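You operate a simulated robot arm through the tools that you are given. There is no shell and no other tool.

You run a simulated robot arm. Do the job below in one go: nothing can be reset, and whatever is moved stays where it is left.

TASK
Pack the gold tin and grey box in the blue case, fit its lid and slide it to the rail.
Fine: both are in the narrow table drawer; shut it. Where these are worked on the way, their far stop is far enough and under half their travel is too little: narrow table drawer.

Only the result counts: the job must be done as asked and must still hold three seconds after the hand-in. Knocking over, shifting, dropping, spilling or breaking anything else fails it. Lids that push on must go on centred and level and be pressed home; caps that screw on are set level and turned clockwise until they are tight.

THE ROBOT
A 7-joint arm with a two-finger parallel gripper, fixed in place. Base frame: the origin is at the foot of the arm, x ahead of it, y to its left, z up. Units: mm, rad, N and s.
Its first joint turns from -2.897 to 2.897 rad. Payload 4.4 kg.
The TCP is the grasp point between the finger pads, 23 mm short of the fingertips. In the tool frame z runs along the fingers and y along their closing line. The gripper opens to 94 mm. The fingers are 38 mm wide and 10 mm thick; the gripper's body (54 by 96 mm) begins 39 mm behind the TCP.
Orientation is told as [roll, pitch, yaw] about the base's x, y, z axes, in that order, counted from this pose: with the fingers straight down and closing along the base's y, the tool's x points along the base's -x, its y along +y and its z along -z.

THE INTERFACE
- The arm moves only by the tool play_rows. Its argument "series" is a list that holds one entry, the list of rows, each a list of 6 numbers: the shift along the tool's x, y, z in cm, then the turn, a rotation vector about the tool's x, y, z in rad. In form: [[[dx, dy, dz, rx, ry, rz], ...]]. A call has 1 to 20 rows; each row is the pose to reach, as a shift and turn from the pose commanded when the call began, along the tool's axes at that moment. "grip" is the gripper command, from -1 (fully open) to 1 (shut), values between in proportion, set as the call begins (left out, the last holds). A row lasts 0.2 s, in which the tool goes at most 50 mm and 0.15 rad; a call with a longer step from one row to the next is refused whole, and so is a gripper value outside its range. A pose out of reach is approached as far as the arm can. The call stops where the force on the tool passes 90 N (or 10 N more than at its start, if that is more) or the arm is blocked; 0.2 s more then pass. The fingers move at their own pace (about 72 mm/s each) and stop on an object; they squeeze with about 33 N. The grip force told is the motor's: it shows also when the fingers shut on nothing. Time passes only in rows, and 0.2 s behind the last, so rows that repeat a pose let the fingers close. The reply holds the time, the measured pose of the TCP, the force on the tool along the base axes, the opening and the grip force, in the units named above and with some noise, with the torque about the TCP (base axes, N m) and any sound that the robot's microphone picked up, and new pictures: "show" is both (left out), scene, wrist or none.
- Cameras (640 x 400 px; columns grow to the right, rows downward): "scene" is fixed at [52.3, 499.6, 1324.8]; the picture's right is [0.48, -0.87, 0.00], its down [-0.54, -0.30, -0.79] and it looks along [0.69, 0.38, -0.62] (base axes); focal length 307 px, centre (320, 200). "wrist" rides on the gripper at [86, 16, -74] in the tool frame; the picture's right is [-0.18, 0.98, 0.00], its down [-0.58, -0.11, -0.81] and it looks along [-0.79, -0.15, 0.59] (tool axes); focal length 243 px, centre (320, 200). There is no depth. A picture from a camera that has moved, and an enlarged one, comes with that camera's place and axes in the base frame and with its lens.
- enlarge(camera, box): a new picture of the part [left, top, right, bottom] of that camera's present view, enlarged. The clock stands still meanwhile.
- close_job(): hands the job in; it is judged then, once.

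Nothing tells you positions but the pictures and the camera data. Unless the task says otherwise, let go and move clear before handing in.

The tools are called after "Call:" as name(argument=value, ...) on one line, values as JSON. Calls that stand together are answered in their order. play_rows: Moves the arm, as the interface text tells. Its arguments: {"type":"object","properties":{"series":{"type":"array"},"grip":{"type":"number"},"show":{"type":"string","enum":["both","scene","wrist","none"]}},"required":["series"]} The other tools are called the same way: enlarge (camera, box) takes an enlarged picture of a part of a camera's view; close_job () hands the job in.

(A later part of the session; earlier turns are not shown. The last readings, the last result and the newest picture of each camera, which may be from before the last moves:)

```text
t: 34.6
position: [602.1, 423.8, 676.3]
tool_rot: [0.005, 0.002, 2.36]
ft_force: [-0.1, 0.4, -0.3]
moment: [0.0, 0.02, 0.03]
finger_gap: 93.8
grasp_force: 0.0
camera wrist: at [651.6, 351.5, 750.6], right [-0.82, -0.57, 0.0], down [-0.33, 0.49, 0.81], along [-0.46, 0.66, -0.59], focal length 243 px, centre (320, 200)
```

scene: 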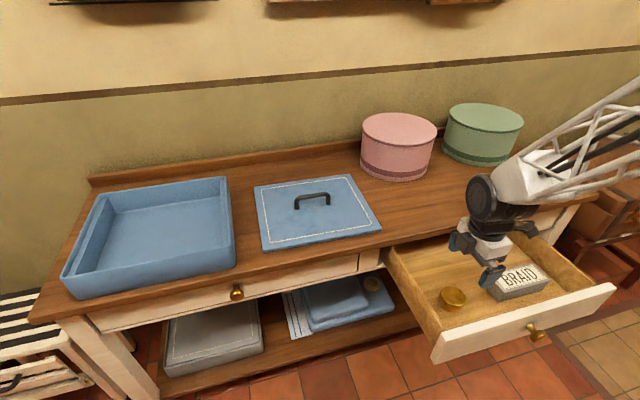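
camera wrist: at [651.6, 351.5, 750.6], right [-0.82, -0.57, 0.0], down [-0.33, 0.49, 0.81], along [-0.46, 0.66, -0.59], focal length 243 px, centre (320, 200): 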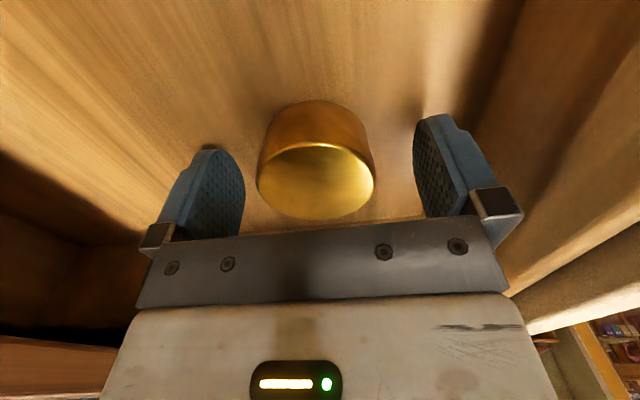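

Call:
play_rows(series=[[[0, 0, 0.15, 0, 0, 0], [0, 0, 0.15, 0, 0, 0], [0, 0, 0.15, 0, 0, 0], [0, 0, 0.15, 0, 0, 0], [0, 0, 0.15, 0, 0, 0]]], grip=1, show="wrist")

Call:
play_rows(series=[[[0, 0, -0.2, 0, 0, 0], [0, 0, -0.5, 0, 0, 0], [0, 0, -0.9, 0, 0, 0], [0, 0, -1.3, 0, 0, 0], [0, 0, -1.7, 0, 0, 0], [0, 0, -2.0, 0, 0, 0], [0, 0, -2.0, 0, 0, 0]]], grip=1)

```text
t: 35.8
position: [602.9, 424.8, 675.0]
tool_rot: [0.003, 0.0, 2.361]
ft_force: [0.2, -0.1, 2.0]
moment: [0.02, -0.01, -0.03]
finger_gap: 58.9
grasp_force: 32.6
camera wrist: at [652.0, 351.2, 749.5], right [-0.82, -0.57, 0.0], down [-0.33, 0.49, 0.81], along [-0.46, 0.66, -0.59], focal length 243 px, centre (320, 200)
```

wrist: 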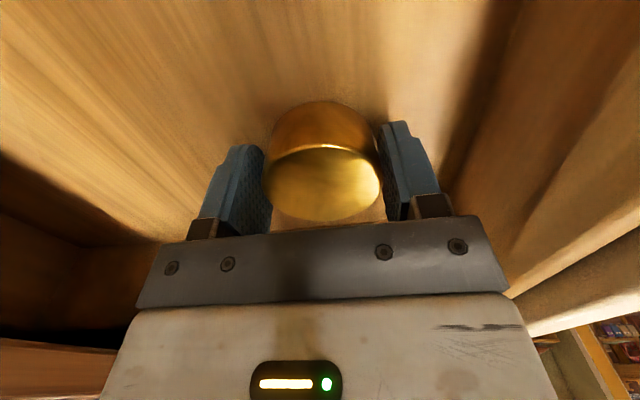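

```text
t: 37.4
position: [602.2, 423.9, 694.1]
tool_rot: [0.004, -0.001, 2.361]
ft_force: [0.2, 0.2, -0.9]
moment: [0.04, 0.01, 0.0]
finger_gap: 59.0
grasp_force: 32.8
camera wrist: at [652.1, 350.7, 769.4], right [-0.82, -0.57, 0.0], down [-0.33, 0.49, 0.81], along [-0.46, 0.66, -0.59], focal length 243 px, centre (320, 200)
```

scene: 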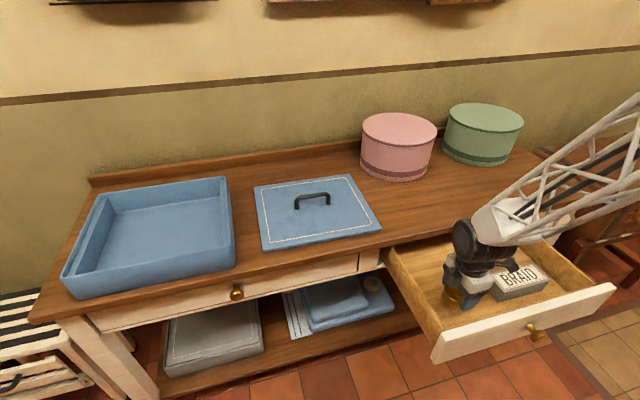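
wrist: 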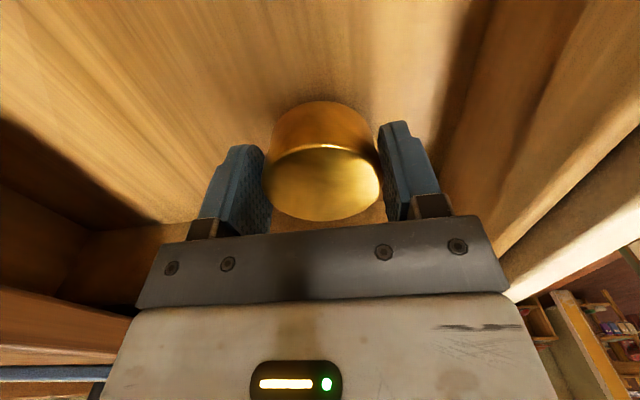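

The tin is now lifted and stays put in the fingers. I'll continue up at a gentle pace.

Call:
play_rows(series=[[[0, 0, -0.6, 0, 0, 0], [0, 0, -1.6, 0, 0, 0], [0, 0, -3, 0, 0, 0], [0, 0, -4.6, 0, 0, 0], [0, 0, -6.4, 0, 0, 0], [0, 0, -8.4, 0, 0, 0], [0, 0, -10.4, 0, 0, 0], [0, 0, -12.4, 0, 0, 0], [0, 0, -14.4, 0, 0, 0], [0, 0, -16.4, 0, 0, 0], [0, 0, -18.4, 0, 0, 0], [0, 0, -20.0, 0, 0, 0], [0, 0, -21.2, 0, 0, 0], [0, 0, -22, 0, 0, 0]]], grip=1, show="wrist")

```text
t: 40.4
position: [603.9, 423.6, 915.5]
tool_rot: [0.003, 0.001, 2.36]
ft_force: [0.0, -0.1, -0.6]
moment: [-0.01, -0.01, -0.03]
finger_gap: 58.9
grasp_force: 32.8
camera wrist: at [653.1, 351.5, 989.6], right [-0.82, -0.57, 0.0], down [-0.33, 0.49, 0.81], along [-0.46, 0.66, -0.59], focal length 243 px, centre (320, 200)
```

wrist: 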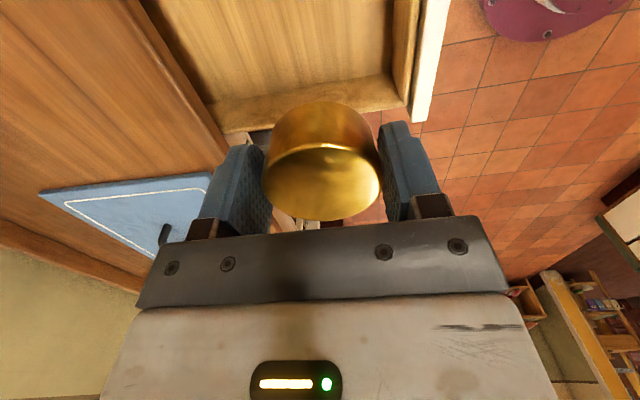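

The tin is secure. I'll carry it over to the near-right part of the case's inside.

Call:
play_rows(series=[[[-1.74, -0.71, 0, 0, 0, 0], [-4.64, -1.89, 0, 0, 0, 0], [-8.41, -3.42, 0, 0, 0, 0], [-12.47, -5.07, 0, 0, 0, 0], [-16.53, -6.73, 0, 0, 0, 0], [-20.59, -8.38, 0, 0, 0, 0], [-24.65, -10.03, 0, 0, 0, 0], [-28.71, -11.68, 0, 0, 0, 0], [-32.77, -13.33, 0, 0, 0, 0], [-36.83, -14.99, 0, 0, 0, 0], [-40.89, -16.64, 0, 0, 0, 0], [-44.95, -18.29, 0, 0, 0, 0], [-49.01, -19.94, 0, 0, 0, 0], [-52.78, -21.48, 0, 0, 0, 0], [-55.97, -22.77, 0, 0, 0, 0], [-58.0, -23.6, 0, 0, 0, 0], [-58.0, -23.6, 0, 0, 0, 0]]], grip=1)

```text
t: 44.0
position: [357.3, 1000.6, 915.4]
tool_rot: [0.004, 0.001, 2.359]
ft_force: [0.0, 0.3, -0.6]
moment: [0.01, 0.02, 0.01]
finger_gap: 58.9
grasp_force: 33.0
camera wrist: at [406.7, 927.4, 988.8], right [-0.82, -0.57, 0.0], down [-0.33, 0.49, 0.81], along [-0.46, 0.66, -0.59], focal length 243 px, centre (320, 200)
```

scene: 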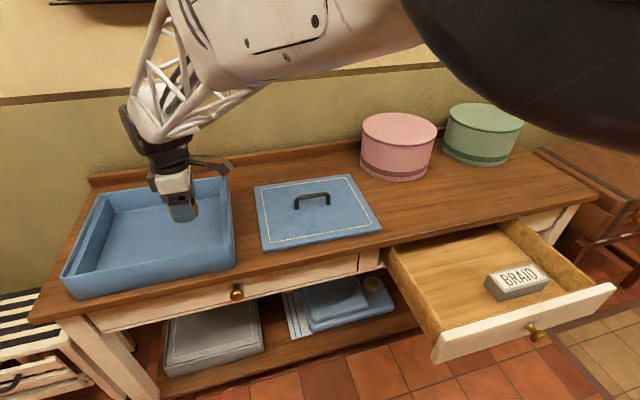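
wrist: 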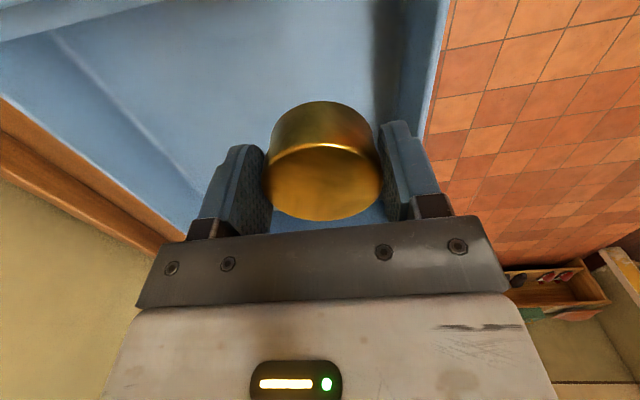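

Tin is over the case's near-right area, inside its walls. I'll lower it to just above the floor and then feel for contact.

Call:
play_rows(series=[[[0, 0, 2, 0, 0, 0], [0, 0, 5, 0, 0, 0], [0, 0, 8, 0, 0, 0], [0, 0, 10, 0, 0, 0], [0, 0, 11.3, 0, 0, 0], [0, 0, 11.8, 0, 0, 0], [0, 0, 12.0, 0, 0, 0]]], grip=1)

```text
t: 45.6
position: [358.7, 1001.0, 798.8]
tool_rot: [0.001, -0.004, 2.359]
ft_force: [1.9, 1.5, 23.5]
moment: [0.16, 0.09, -0.27]
finger_gap: 59.4
grasp_force: 32.9
camera wrist: at [407.6, 928.5, 872.2], right [-0.82, -0.57, 0.0], down [-0.33, 0.49, 0.81], along [-0.46, 0.67, -0.59], focal length 243 px, centre (320, 200)
```

scene: 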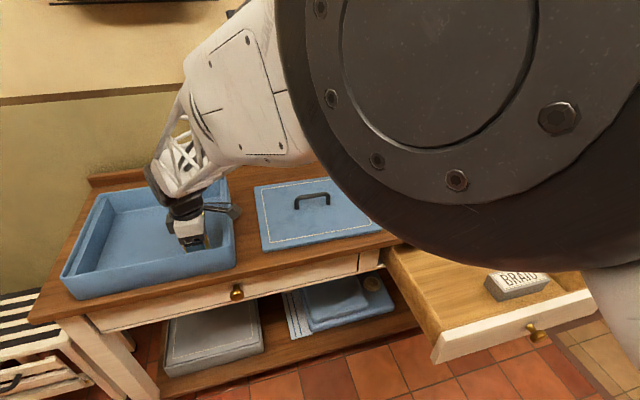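
wrist: 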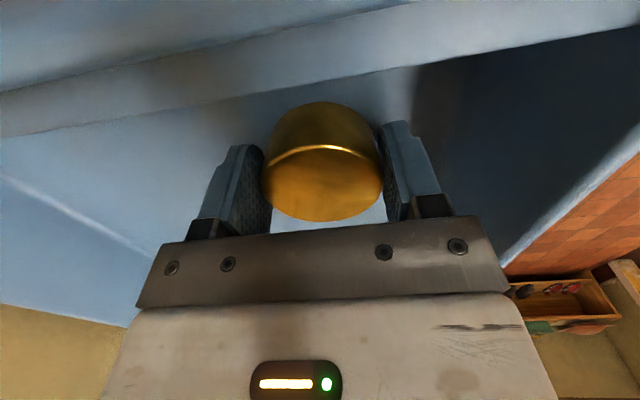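

The tin touches the case floor. I'll ease off, open the fingers partly and rise.

Call:
play_rows(series=[[[0, 0, -0.25, 0, 0, 0], [0, 0, -0.3, 0, 0, 0]]], grip=1, show="none")

Call:
play_rows(series=[[[0, 0, 0, 0, 0, 0], [0, 0, 0, 0, 0, 0], [0, 0, 0, 0, 0, 0], [0, 0, -1, 0, 0, 0], [0, 0, -3, 0, 0, 0], [0, 0, -6, 0, 0, 0], [0, 0, -10, 0, 0, 0], [0, 0, -14, 0, 0, 0]]], grip=-0.65)

```text
t: 46.2
position: [357.4, 1000.9, 797.7]
tool_rot: [0.002, 0.0, 2.359]
ft_force: [-1.1, 4.4, 15.0]
moment: [0.43, 0.13, 0.05]
finger_gap: 58.7
grasp_force: 32.8
```

```text
t: 48.0
position: [360.2, 997.4, 936.7]
tool_rot: [0.006, 0.001, 2.361]
ft_force: [0.0, -0.6, 0.0]
moment: [-0.02, 0.0, 0.0]
finger_gap: 77.8
grasp_force: 0.0
camera wrist: at [410.4, 925.0, 1011.7], right [-0.82, -0.57, 0.0], down [-0.33, 0.49, 0.81], along [-0.46, 0.66, -0.59], focal length 243 px, centre (320, 200)
```

scene: 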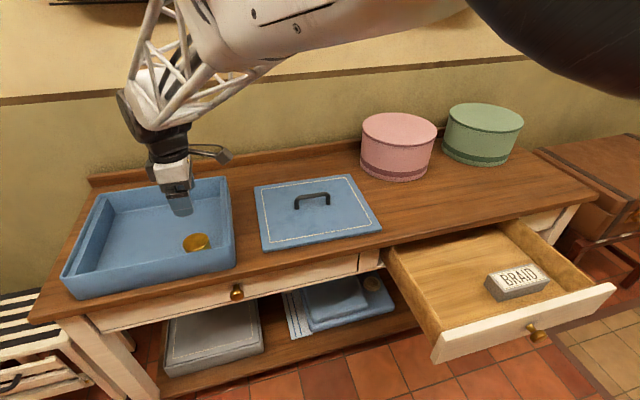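
wrist: 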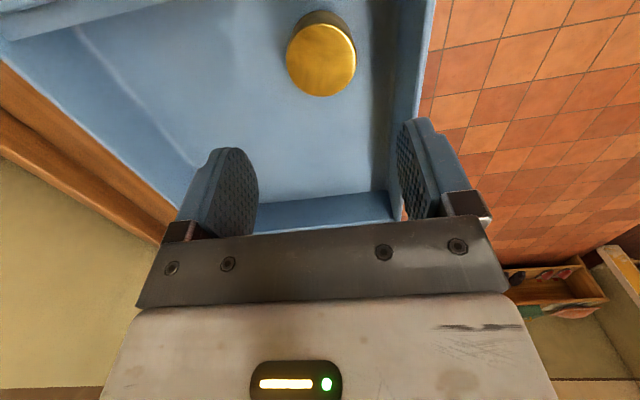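

The gold tin is in the case. Now I'll go back over the drawer for the grey box.

Call:
play_rows(series=[[[4.18, 1.33, 0, 0, 0, 0], [8.35, 2.66, 0, 0, 0, 0], [12.53, 4.0, 0, 0, 0, 0], [16.7, 5.33, 0, 0, 0, 0], [20.88, 6.66, 0, 0, 0, 0], [25.05, 7.99, 0, 0, 0, 0], [29.23, 9.32, 0, 0, 0, 0], [33.4, 10.65, 0, 0, 0, 0], [37.58, 11.98, 0, 0, 0, 0], [41.76, 13.32, 0, 0, 0, 0], [45.93, 14.65, 0, 0, 0, 0], [50.1, 15.98, 0, 0, 0, 0], [54.28, 17.31, 0, 0, 0, 0], [58.46, 18.64, 0, 0, 0, 0], [62.63, 19.97, 0, 0, 0, 0], [66.8, 21.3, 0, 0, 0, 0], [71.0, 22.64, 0, 0, 0, 0], [75.16, 23.97, 0, 0, 0, 0], [75.16, 23.97, 4, 0, 0, 0], [75.16, 23.97, 8.5, 0, 0, 0]]], grip=-1)

```text
t: 52.2
position: [724.2, 297.3, 855.1]
tool_rot: [-0.001, 0.001, 2.361]
ft_force: [0.4, 0.6, -0.2]
moment: [-0.03, 0.0, -0.01]
finger_gap: 93.9
grasp_force: 0.1
camera wrist: at [772.8, 224.1, 929.3], right [-0.82, -0.57, 0.0], down [-0.33, 0.49, 0.81], along [-0.46, 0.66, -0.59], focal length 243 px, centre (320, 200)
```

scene: 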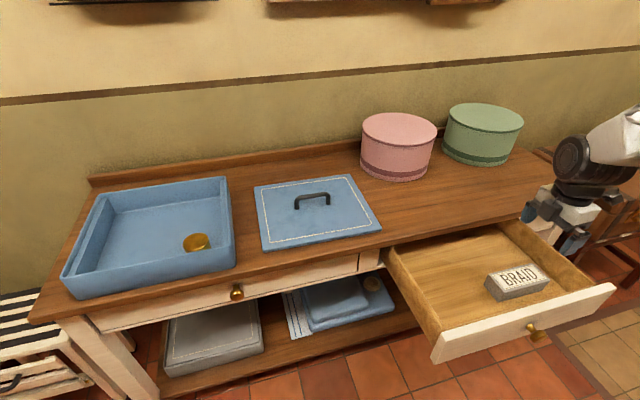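
wrist: 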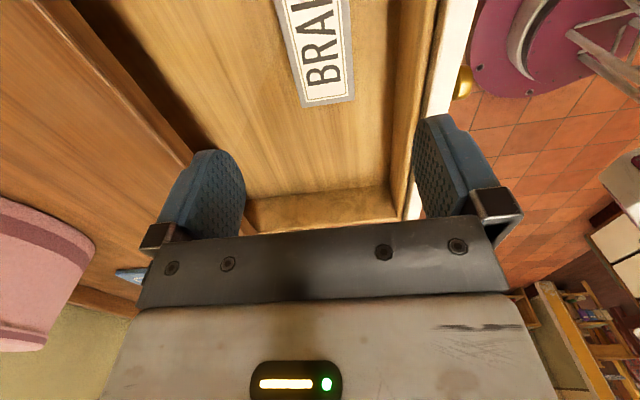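

The box is under the gripper. I'll go down to about z 683 and close along its short side.

Call:
play_rows(series=[[[0, 0.15, 4, 0, 0, 0], [0, 0.15, 8, 0, 0, 0], [0, 0.15, 12, 0, 0, 0], [0, 0.15, 15, 0, 0, 0], [0, 0.15, 16.7, 0, 0, 0], [0, 0.15, 17.2, 0, 0, 0], [0, 0.15, 17.2, 0, 0, 0]]], grip=-1, show="wrist")

Call:
play_rows(series=[[[0, 0, 0, 0, 0, 0], [0, 0, 0, 0, 0, 0], [0, 0, 0, 0, 0, 0], [0, 0, 0, 0, 0, 0], [0, 0, 0, 0, 0, 0]]], grip=1, show="none")

Call:
play_rows(series=[[[0, 0, -0.2, 0, 0, 0], [0, 0, -0.6, 0, 0, 0], [0, 0, -1.2, 0, 0, 0], [0, 0, -2.0, 0, 0, 0], [0, 0, -3.0, 0, 0, 0], [0, 0, -3.0, 0, 0, 0]]], grip=1, show="both")

```text
t: 53.8
position: [722.7, 299.5, 682.0]
tool_rot: [0.003, 0.0, 2.36]
ft_force: [-0.1, -0.3, 0.0]
moment: [0.0, 0.02, -0.03]
finger_gap: 94.2
grasp_force: 0.0
camera wrist: at [770.9, 226.6, 755.6], right [-0.82, -0.57, 0.0], down [-0.33, 0.49, 0.81], along [-0.46, 0.66, -0.59], focal length 243 px, centre (320, 200)
```

wrist: 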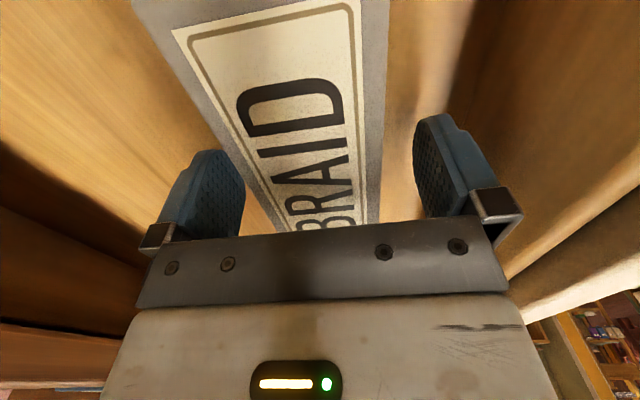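

```text
t: 55.0
position: [721.9, 300.6, 682.3]
tool_rot: [0.003, -0.001, 2.361]
ft_force: [-0.2, -0.6, 1.5]
moment: [0.02, -0.09, -0.01]
finger_gap: 59.3
grasp_force: 33.5
```

```text
t: 56.4
position: [720.8, 296.9, 711.6]
tool_rot: [0.004, -0.001, 2.358]
ft_force: [0.2, 0.3, -1.6]
moment: [0.03, 0.01, -0.03]
finger_gap: 59.5
grasp_force: 33.0
camera wrist: at [770.9, 225.4, 785.2], right [-0.82, -0.57, 0.0], down [-0.33, 0.49, 0.81], along [-0.46, 0.66, -0.59], focal length 243 px, centre (320, 200)
```

scene: 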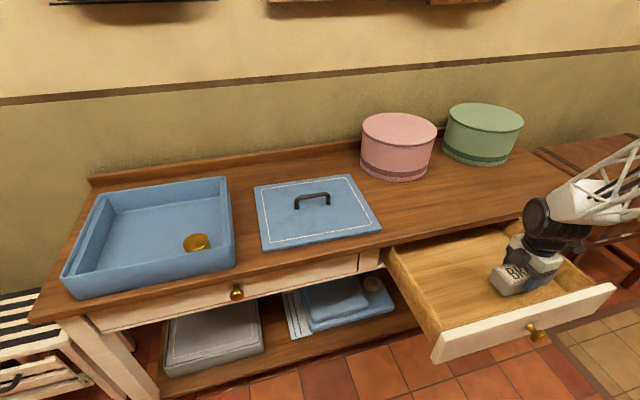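
wrist: 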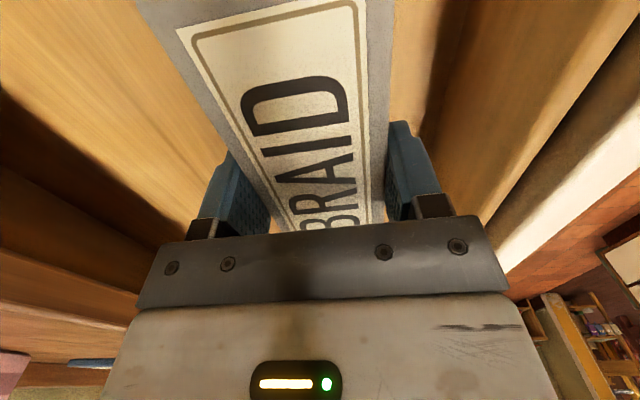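

The box is held at a 59.5 mm opening. I'll lift it out gently and begin carrying it to the case.

Call:
play_rows(series=[[[0, 0, -0.8, 0, 0, 0], [0, 0, -2.2, 0, 0, 0], [0, 0, -4.2, 0, 0, 0], [0, 0, -6.6, 0, 0, 0], [0, 0, -9.2, 0, 0, 0], [0, 0, -11.8, 0, 0, 0], [0, 0, -14.4, 0, 0, 0], [0, 0, -17, 0, 0, 0], [0, 0, -19.4, 0, 0, 0], [0, 0, -21.2, 0, 0, 0], [-1.5, -0.42, -22, 0, 0, 0], [-4.3, -1.22, -22, 0, 0, 0], [-8.0, -2.25, -22, 0, 0, 0], [-12.0, -3.37, -22, 0, 0, 0], [-16.0, -4.5, -22, 0, 0, 0], [-20.0, -5.62, -22, 0, 0, 0], [-24.0, -6.75, -22, 0, 0, 0], [-28.0, -7.87, -22, 0, 0, 0], [-31.5, -8.85, -22, 0, 0, 0], [-34.0, -9.56, -22, 0, 0, 0]]], grip=1, show="scene")

```text
t: 60.6
position: [547.4, 607.8, 931.4]
tool_rot: [0.004, 0.001, 2.358]
ft_force: [0.4, 0.5, -0.6]
moment: [0.02, -0.01, 0.04]
finger_gap: 59.7
grasp_force: 32.7
```

scene: 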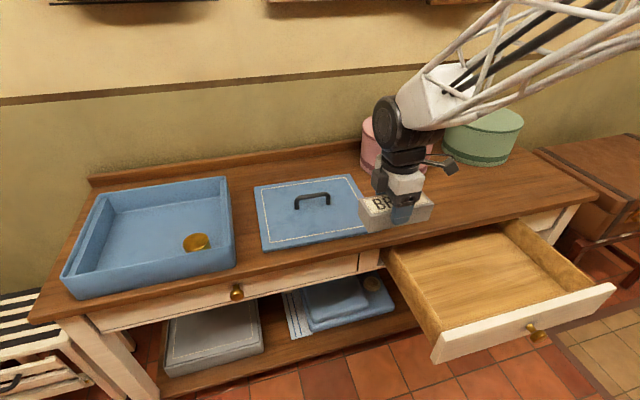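

Call:
play_rows(series=[[[-1.57, -0.44, 0, 0, 0, 0], [-5.23, -1.46, 0, 0, 0, 0], [-9.41, -2.63, 0, 0, 0, 0], [-13.6, -3.8, 0, 0, 0, 0], [-17.78, -4.97, 0, 0, 0, 0], [-21.97, -6.14, 0, 0, 0, 0], [-26.15, -7.31, 0, 0, 0, 0], [-30.33, -8.48, 0, 0, 0, 0], [-34.52, -9.65, 0, 0, 0, 0], [-38.7, -10.82, 0, 0, 0, 0], [-42.89, -11.99, 0, 0, 0, 0], [-47.07, -13.16, 0, 0, 0, 0], [-50.2, -14.04, 0, 0, 0, 0], [-52.3, -14.62, 0, 0, 0, 0], [-52.3, -14.62, 0, 0, 0, 0]]], grip=1)

```text
t: 63.8
position: [280.1, 1080.4, 930.7]
tool_rot: [0.002, -0.001, 2.361]
ft_force: [0.1, 0.4, -0.1]
moment: [0.02, 0.04, 0.0]
finger_gap: 59.6
grasp_force: 32.8
camera wrist: at [328.6, 1007.3, 1005.4], right [-0.82, -0.57, 0.0], down [-0.33, 0.49, 0.81], along [-0.46, 0.66, -0.59], focal length 243 px, centre (320, 200)
```

scene: 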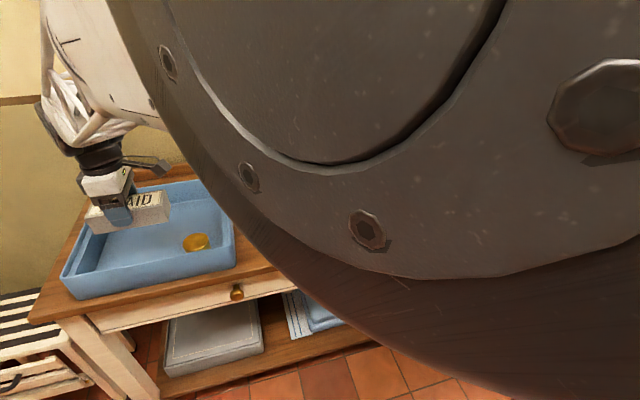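
wrist: 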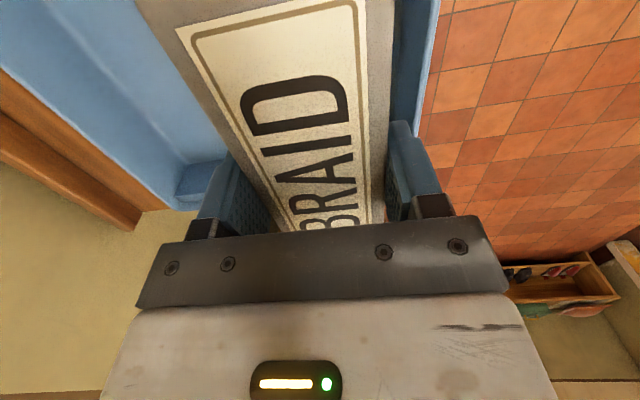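

The box is over the free space left of the tin. I'll lower it slowly to the case floor.

Call:
play_rows(series=[[[0, 0, 2, 0, 0, 0], [0, 0, 5, 0, 0, 0], [0, 0, 8, 0, 0, 0], [0, 0, 10.3, 0, 0, 0], [0, 0, 11.5, 0, 0, 0], [0, 0, 12.0, 0, 0, 0], [0, 0, 12.3, 0, 0, 0], [0, 0, 12.4, 0, 0, 0]]], grip=1)

```text
t: 65.6
position: [279.7, 1078.9, 809.8]
tool_rot: [0.001, -0.003, 2.36]
ft_force: [4.7, 5.2, 31.3]
moment: [0.23, -0.27, -0.34]
finger_gap: 59.2
grasp_force: 33.0
camera wrist: at [329.9, 1005.8, 882.9], right [-0.82, -0.57, 0.0], down [-0.33, 0.49, 0.81], along [-0.46, 0.66, -0.59], focal length 243 px, centre (320, 200)
```

scene: 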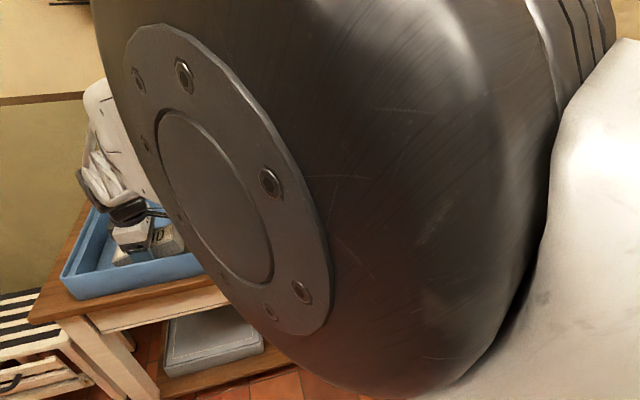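
wrist: 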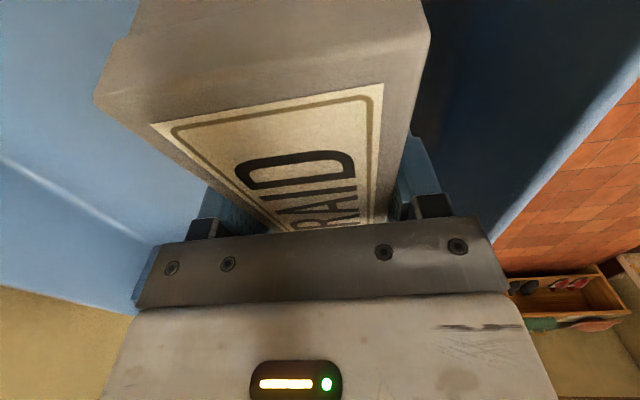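

The box has shifted in the fingers during the lowering. I'll enlarge the wrist view to understand what it met.

Call:
enlarge(camera="wrist", box=[40, 0, 500, 260])

Call:
enlarge(camera="scene", box=[50, 160, 230, 310])

```text
1.39 times, centred on (270, 130) of wrist
camera zoom: at [329.9, 1005.8, 882.9], right [-0.82, -0.57, 0.0], down [-0.33, 0.49, 0.81], along [-0.46, 0.66, -0.59], focal length 338 px, centre (390, 297)
```

zoom: 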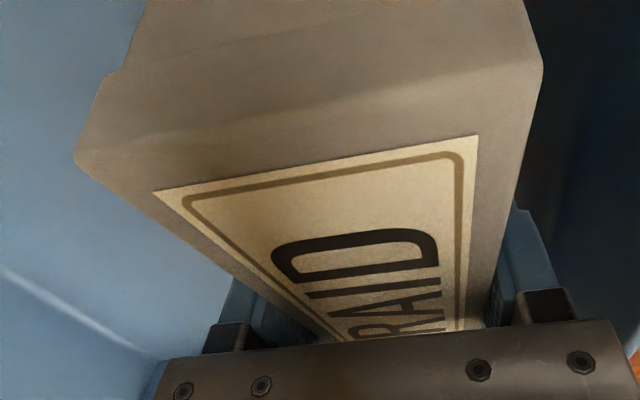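

```text
2.67 times, centred on (140, 235) of scene
camera zoom: at [52.3, 499.6, 1324.8], right [0.48, -0.87, 0.0], down [-0.54, -0.3, -0.79], along [0.69, 0.38, -0.62], focal length 819 px, centre (800, 107)
```

zoom: 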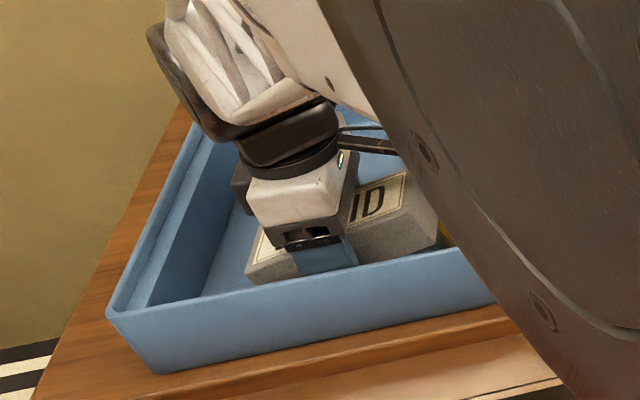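

The box's right end has come down on the tin's edge and tilted. I'll lift it, move it 24 mm further left, and look again.

Call:
play_rows(series=[[[0, 0, -1, 0, 0, 0], [0, 0, -3, 0, 0, 0], [0, 0, -5, 0, 0, 0], [0, 0, -6, 0, 0, 0], [-0.8, 0, -6, 0, 0, 0], [-1.6, 0, -6, 0, 0, 0], [-2.4, 0, -6, 0, 0, 0], [-2.4, 0, -6, 0, 0, 0]]], grip=1)

Call:
enlarge(camera="scene", box=[50, 160, 250, 310])

```text
t: 67.4
position: [262.9, 1096.8, 868.1]
tool_rot: [0.003, -0.002, 2.359]
ft_force: [0.0, 0.2, -0.4]
moment: [-0.03, 0.02, -0.02]
finger_gap: 59.7
grasp_force: 32.8
camera wrist: at [312.7, 1023.7, 942.1], right [-0.82, -0.57, 0.0], down [-0.33, 0.49, 0.81], along [-0.46, 0.66, -0.59], focal length 243 px, centre (320, 200)
```

scene: 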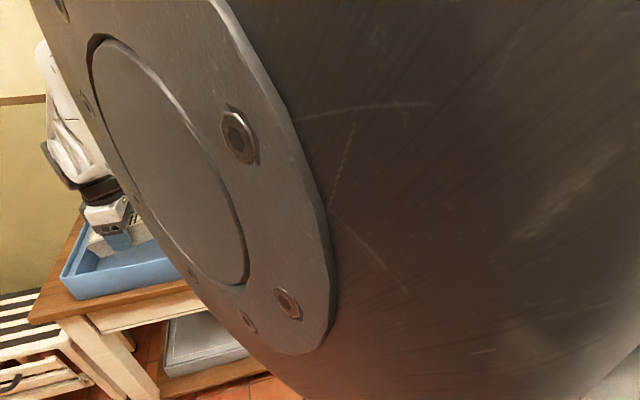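
wrist: 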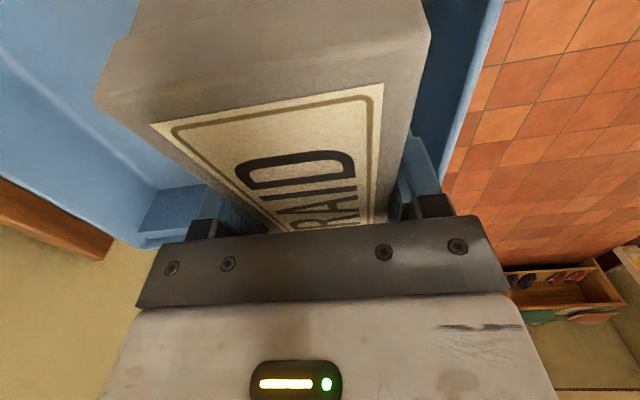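

```text
2.67 times, centred on (150, 235) of scene
camera zoom: at [52.3, 499.6, 1324.8], right [0.48, -0.87, 0.0], down [-0.54, -0.3, -0.79], along [0.69, 0.38, -0.62], focal length 819 px, centre (773, 107)
```

zoom: 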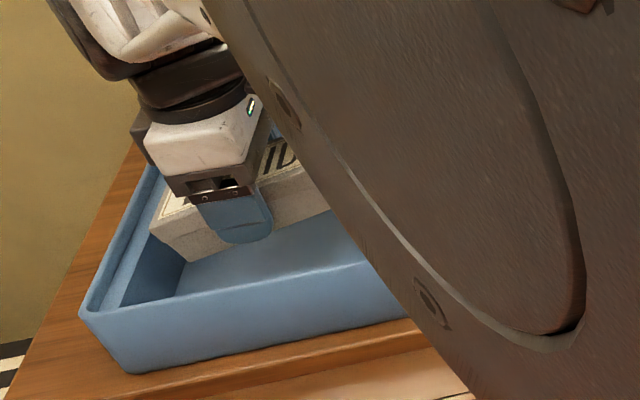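

The box still tilts slightly in the fingers, with its left end low. There's room now, so I'll lower it until the floor levels it.

Call:
play_rows(series=[[[0, 0, 1, 0, 0, 0], [0, 0, 2.5, 0, 0, 0], [0, 0, 4, 0, 0, 0], [0, 0, 4.8, 0, 0, 0], [0, 0, 5.2, 0, 0, 0], [0, 0, 5.5, 0, 0, 0], [0, 0, 5.8, 0, 0, 0], [0, 0, 6.0, 0, 0, 0], [0, 0, 6.2, 0, 0, 0], [0, 0, 6.2, 0, 0, 0]]], grip=1)

Call:
enlarge(camera="scene", box=[50, 160, 250, 310])

```text
t: 69.6
position: [263.0, 1095.3, 807.3]
tool_rot: [-0.001, -0.001, 2.359]
ft_force: [7.0, -0.3, 20.0]
moment: [0.8, 0.57, -0.15]
finger_gap: 59.6
grasp_force: 32.9
camera wrist: at [312.8, 1022.3, 880.9], right [-0.82, -0.57, 0.0], down [-0.33, 0.49, 0.81], along [-0.46, 0.66, -0.59], focal length 243 px, centre (320, 200)
```

scene: 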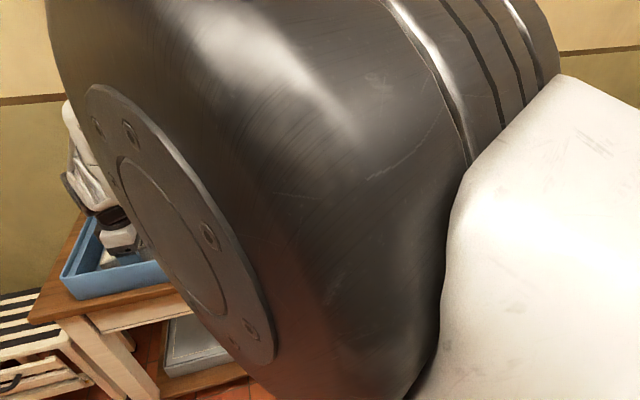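
wrist: 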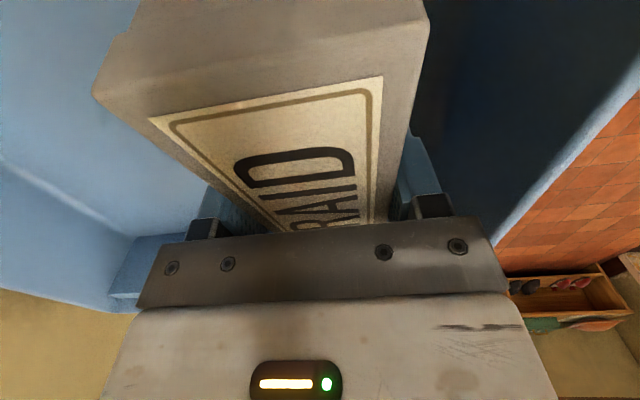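

```text
2.67 times, centred on (150, 235) of scene
camera zoom: at [52.3, 499.6, 1324.8], right [0.48, -0.87, 0.0], down [-0.54, -0.3, -0.79], along [0.69, 0.38, -0.62], focal length 819 px, centre (773, 107)
```

zoom: 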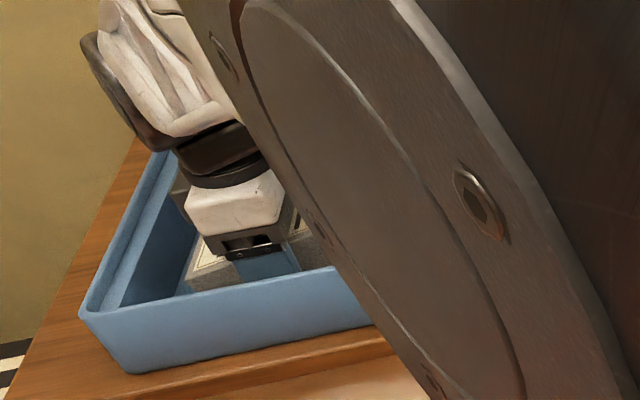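

Call:
play_rows(series=[[[0, 0, 0.2, 0, 0, 0], [0, 0, 0.4, 0, 0, 0], [0, 0, 0.6, 0, 0, 0], [0, 0, 0.7, 0, 0, 0], [0, 0, 0.7, 0, 0, 0]]], grip=1, show="wrist")

```text
t: 70.8
position: [261.9, 1094.8, 797.4]
tool_rot: [0.004, 0.0, 2.359]
ft_force: [-1.7, -5.3, 15.3]
moment: [0.71, 0.62, 0.27]
finger_gap: 59.3
grasp_force: 33.5
camera wrist: at [311.9, 1021.9, 872.1], right [-0.82, -0.57, 0.0], down [-0.33, 0.49, 0.81], along [-0.46, 0.66, -0.59], focal length 243 px, centre (320, 200)
```

wrist: 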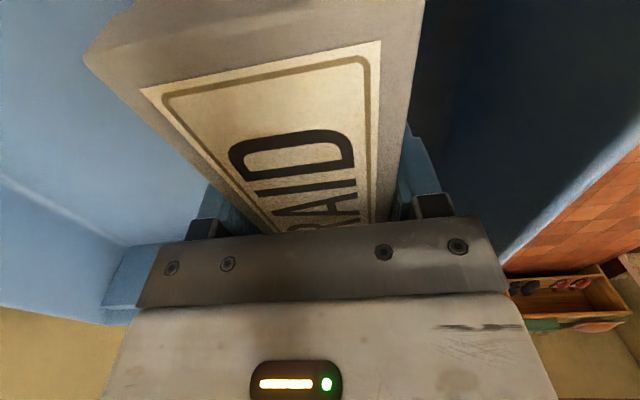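

The box is nearly level. I'll release it here and rise.

Call:
play_rows(series=[[[0, 0, 0, 0, 0, 0], [0, 0, 0, 0, 0, 0], [0, 0, 0, 0, 0, 0], [0, 0, -1, 0, 0, 0], [0, 0, -3, 0, 0, 0], [0, 0, -6, 0, 0, 0], [0, 0, -10, 0, 0, 0], [0, 0, -14, 0, 0, 0], [0, 0, -15, 0, 0, 0]]], grip=-0.55)

```text
t: 72.8
position: [265.5, 1095.5, 949.3]
tool_rot: [0.003, 0.0, 2.359]
ft_force: [1.2, 0.0, -0.4]
moment: [0.03, 0.02, -0.01]
finger_gap: 72.9
grasp_force: 0.1
camera wrist: at [314.2, 1022.6, 1023.2], right [-0.82, -0.57, 0.0], down [-0.33, 0.49, 0.81], along [-0.46, 0.66, -0.59], focal length 243 px, centre (320, 200)
```

scene: 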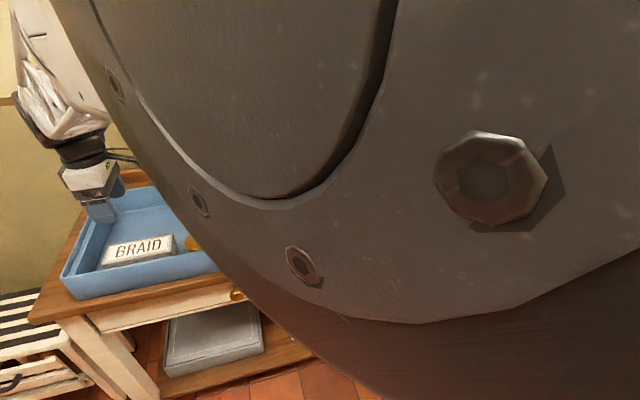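
wrist: 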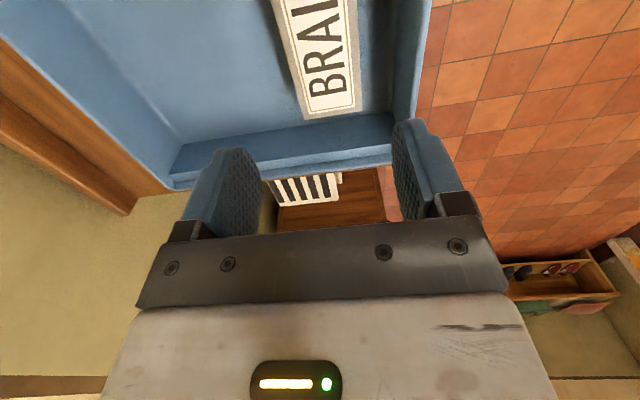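

Both items are in the case now. Next I'll take a square look at the case from the wrist camera to fix its rim accurately for fitting the lid.

Call:
play_rows(series=[[[0.48, 0.87, -1.07, 0, 0, 0.139], [0.96, 1.74, -2.14, 0, 0, 0.278], [1.44, 2.61, -3.21, 0, 0, 0.417], [1.92, 3.48, -4.28, 0, 0, 0.556], [2.4, 4.35, -5.35, 0, 0, 0.695], [2.89, 5.22, -6.42, 0, 0, 0.834], [3.37, 6.09, -7.49, 0, 0, 0.973], [3.85, 6.96, -8.56, 0, 0, 1.112], [4.33, 7.83, -9.63, 0, 0, 1.251], [4.81, 8.7, -10.7, 0, 0, 1.39], [4.81, 8.7, -10.7, 0, 0, 1.39]]], grip=-1)

Call:
enlarge(camera="wrist", box=[160, 0, 480, 220])

```text
t: 75.2
position: [235.7, 1000.1, 1054.1]
tool_rot: [0.001, 0.004, 0.969]
ft_force: [0.3, 0.1, -0.5]
moment: [-0.02, -0.02, 0.02]
finger_gap: 94.1
grasp_force: 0.0
camera wrist: at [172.8, 939.2, 1129.4], right [-0.71, 0.71, 0.0], down [0.42, 0.42, 0.8], along [0.57, 0.57, -0.59], focal length 243 px, centre (320, 200)
```

scene: 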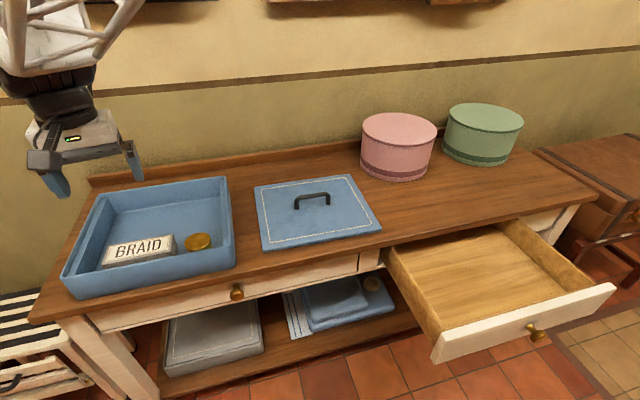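
wrist: 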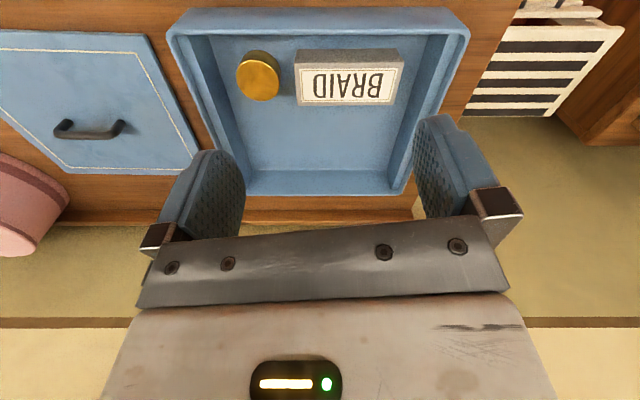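

```text
1.82 times, centred on (320, 110) of wrist
camera zoom: at [172.8, 939.2, 1129.4], right [-0.71, 0.71, 0.0], down [0.42, 0.42, 0.8], along [0.57, 0.57, -0.59], focal length 441 px, centre (320, 364)
```

zoom: 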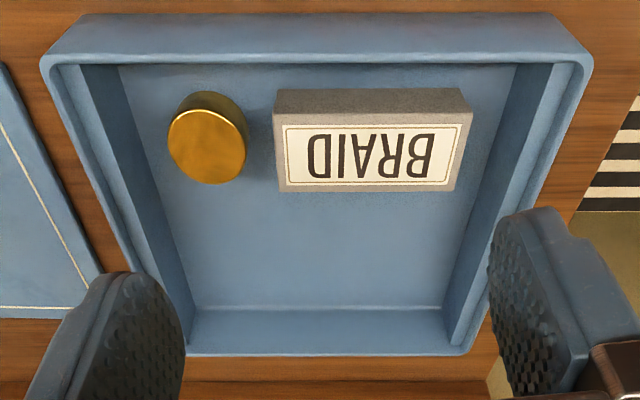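

A very clear view. I'll zoom on the rim corners to measure them.

Call:
enlarge(camera="wrist", box=[165, 0, 245, 50])

Call:
enlarge(camera="wrist", box=[400, 0, 480, 50])

Call:
enlarge(camera="wrist", box=[230, 155, 310, 205])

Call:
enlarge(camera="wrist", box=[350, 155, 430, 205])

```text
8.00 times, centred on (205, 25) of wrist
camera zoom: at [172.8, 939.2, 1129.4], right [-0.71, 0.71, 0.0], down [0.42, 0.42, 0.8], along [0.57, 0.57, -0.59], focal length 1941 px, centre (1240, 1600)
```

zoom: 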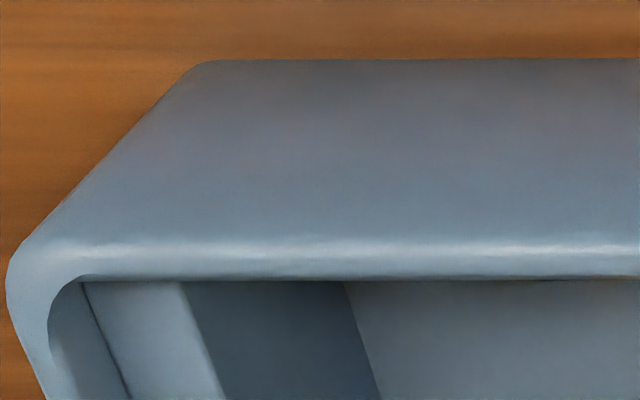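

```text
8.00 times, centred on (440, 25) of wrist
camera zoom: at [172.8, 939.2, 1129.4], right [-0.71, 0.71, 0.0], down [0.42, 0.42, 0.8], along [0.57, 0.57, -0.59], focal length 1941 px, centre (-640, 1600)
```

zoom: 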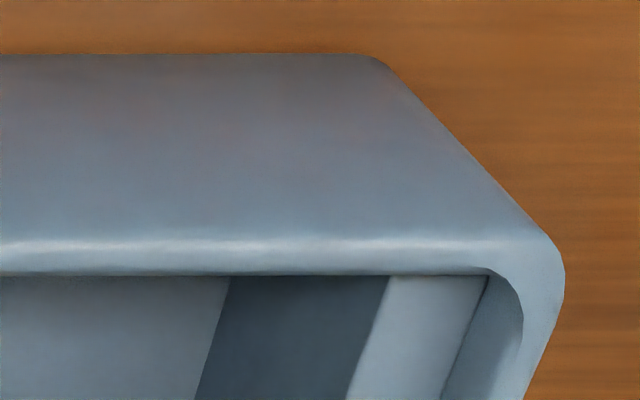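

```text
8.00 times, centred on (270, 180) of wrist
camera zoom: at [172.8, 939.2, 1129.4], right [-0.71, 0.71, 0.0], down [0.42, 0.42, 0.8], along [0.57, 0.57, -0.59], focal length 1941 px, centre (720, 360)
```

zoom: 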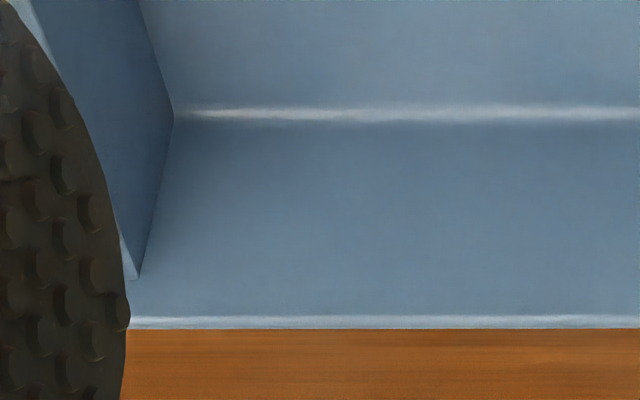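

```text
8.00 times, centred on (390, 180) of wrist
camera zoom: at [172.8, 939.2, 1129.4], right [-0.71, 0.71, 0.0], down [0.42, 0.42, 0.8], along [0.57, 0.57, -0.59], focal length 1941 px, centre (-240, 360)
```

zoom: 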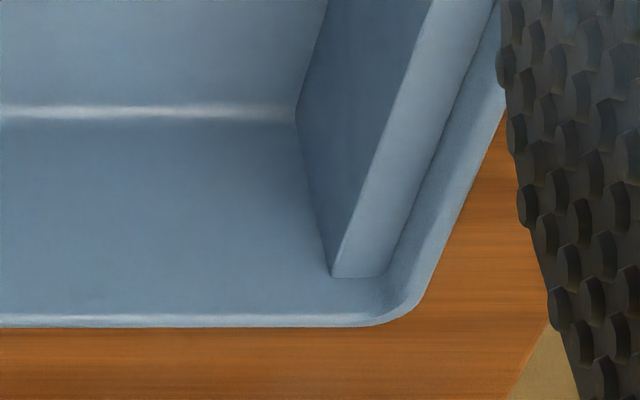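

The case's inside at the rim measures about 316×278 mm, with ledges roughly 13 mm below the rim. Its centre is near radial 1028 and tangential-left 540. Now the same kind of view of the lid.

Call:
play_rows(series=[[[0.57, -4.3, 0.67, 0, 0, 0], [1.13, -8.59, 1.33, 0, 0, 0], [1.7, -12.89, 2.0, 0, 0, 0], [2.27, -17.19, 2.67, 0, 0, 0], [2.83, -21.48, 3.33, 0, 0, 0], [3.4, -25.78, 4.0, 0, 0, 0], [3.97, -30.08, 4.67, 0, 0, 0], [4.53, -34.37, 5.33, 0, 0, 0], [5.1, -38.67, 6.0, 0, 0, 0], [5.1, -38.67, 6.0, 0, 0, 0]]], grip=-1)

Call:
enlarge(camera="wrist", box=[160, 0, 480, 220])

```text
t: 77.4
position: [527.5, 737.4, 995.3]
tool_rot: [0.003, 0.004, 0.97]
ft_force: [0.7, -0.9, 0.2]
moment: [0.0, 0.03, 0.0]
finger_gap: 94.0
grasp_force: 0.1
camera wrist: at [463.8, 674.8, 1069.0], right [-0.71, 0.71, 0.0], down [0.42, 0.42, 0.8], along [0.57, 0.57, -0.59], focal length 243 px, centre (320, 200)
```

scene: 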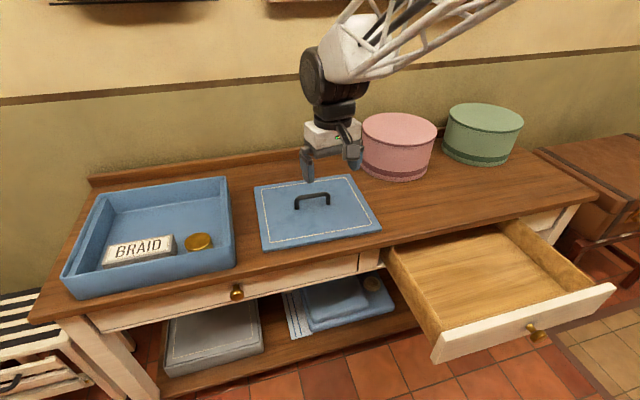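
wrist: 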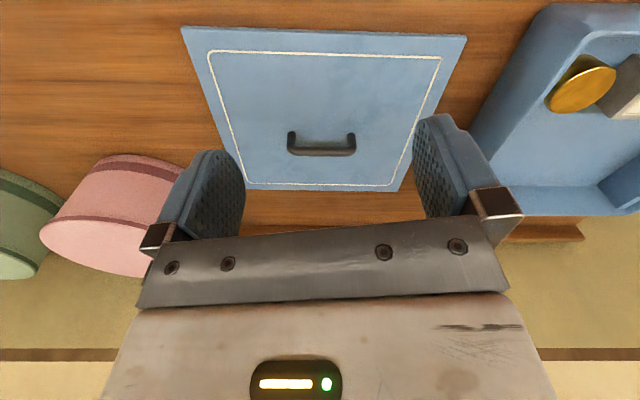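

```text
1.82 times, centred on (320, 110) of wrist
camera zoom: at [463.8, 674.8, 1069.0], right [-0.71, 0.71, 0.0], down [0.42, 0.42, 0.8], along [0.57, 0.57, -0.59], focal length 441 px, centre (320, 364)
```

zoom: 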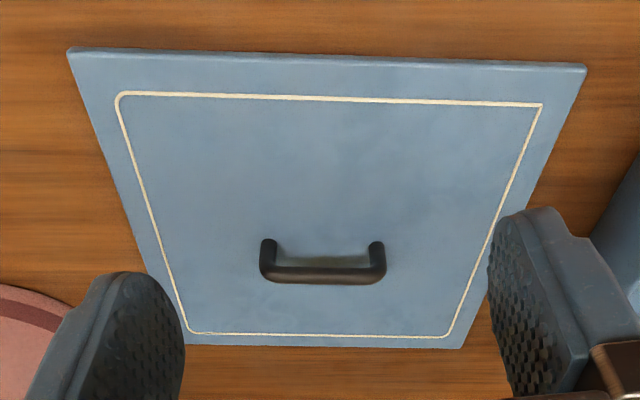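

Call:
enlarge(camera="wrist", box=[165, 10, 245, 60])

Call:
enlarge(camera="wrist", box=[410, 10, 490, 60])

Call:
enlarge(camera="wrist", box=[225, 155, 305, 205])

Call:
enlarge(camera="wrist", box=[340, 155, 420, 205])

Call:
enlarge(camera="wrist", box=[280, 115, 360, 165])

```text
8.00 times, centred on (205, 35) of wrist
camera zoom: at [463.8, 674.8, 1069.0], right [-0.71, 0.71, 0.0], down [0.42, 0.42, 0.8], along [0.57, 0.57, -0.59], focal length 1941 px, centre (1240, 1520)
```

zoom: 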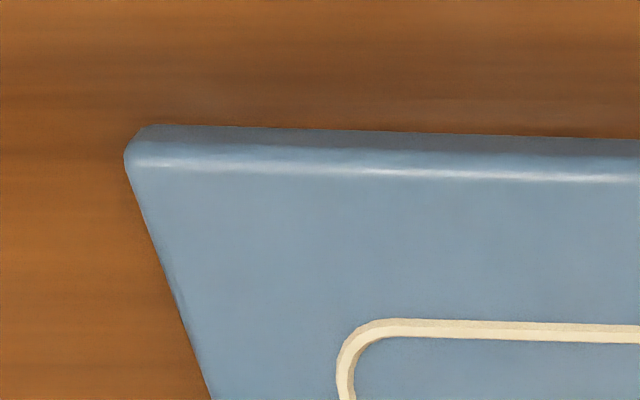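

```text
8.00 times, centred on (450, 35) of wrist
camera zoom: at [463.8, 674.8, 1069.0], right [-0.71, 0.71, 0.0], down [0.42, 0.42, 0.8], along [0.57, 0.57, -0.59], focal length 1941 px, centre (-720, 1520)
```

zoom: 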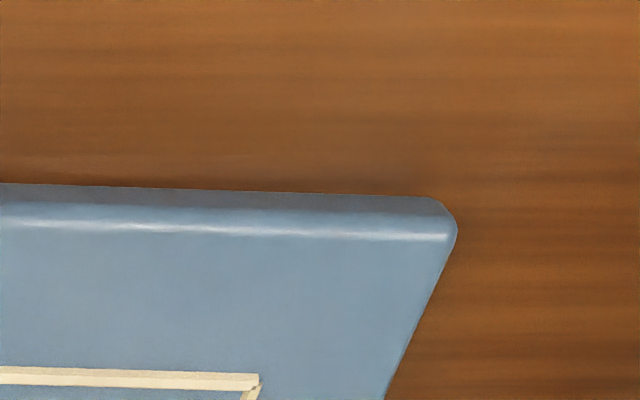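

```text
8.00 times, centred on (265, 180) of wrist
camera zoom: at [463.8, 674.8, 1069.0], right [-0.71, 0.71, 0.0], down [0.42, 0.42, 0.8], along [0.57, 0.57, -0.59], focal length 1941 px, centre (760, 360)
```

zoom: 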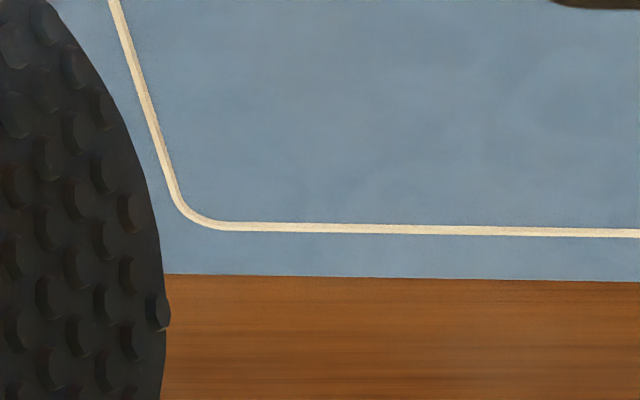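

```text
8.00 times, centred on (380, 180) of wrist
camera zoom: at [463.8, 674.8, 1069.0], right [-0.71, 0.71, 0.0], down [0.42, 0.42, 0.8], along [0.57, 0.57, -0.59], focal length 1941 px, centre (-160, 360)
```

zoom: 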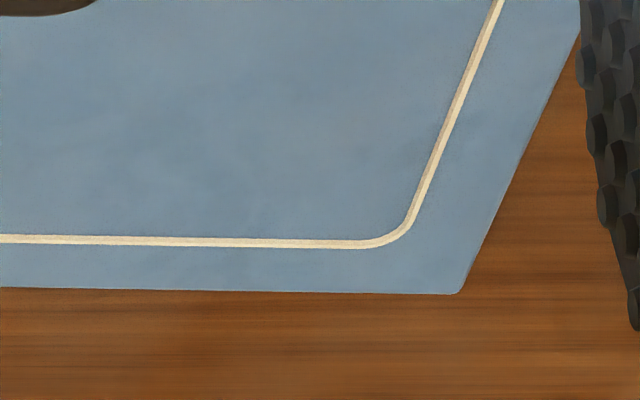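

```text
8.00 times, centred on (320, 140) of wrist
camera zoom: at [463.8, 674.8, 1069.0], right [-0.71, 0.71, 0.0], down [0.42, 0.42, 0.8], along [0.57, 0.57, -0.59], focal length 1941 px, centre (320, 680)
```

zoom: 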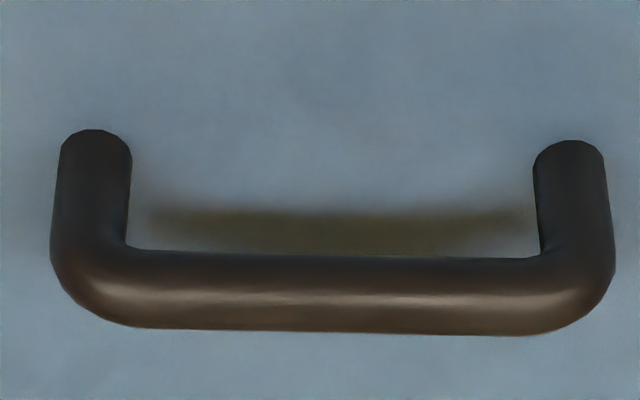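

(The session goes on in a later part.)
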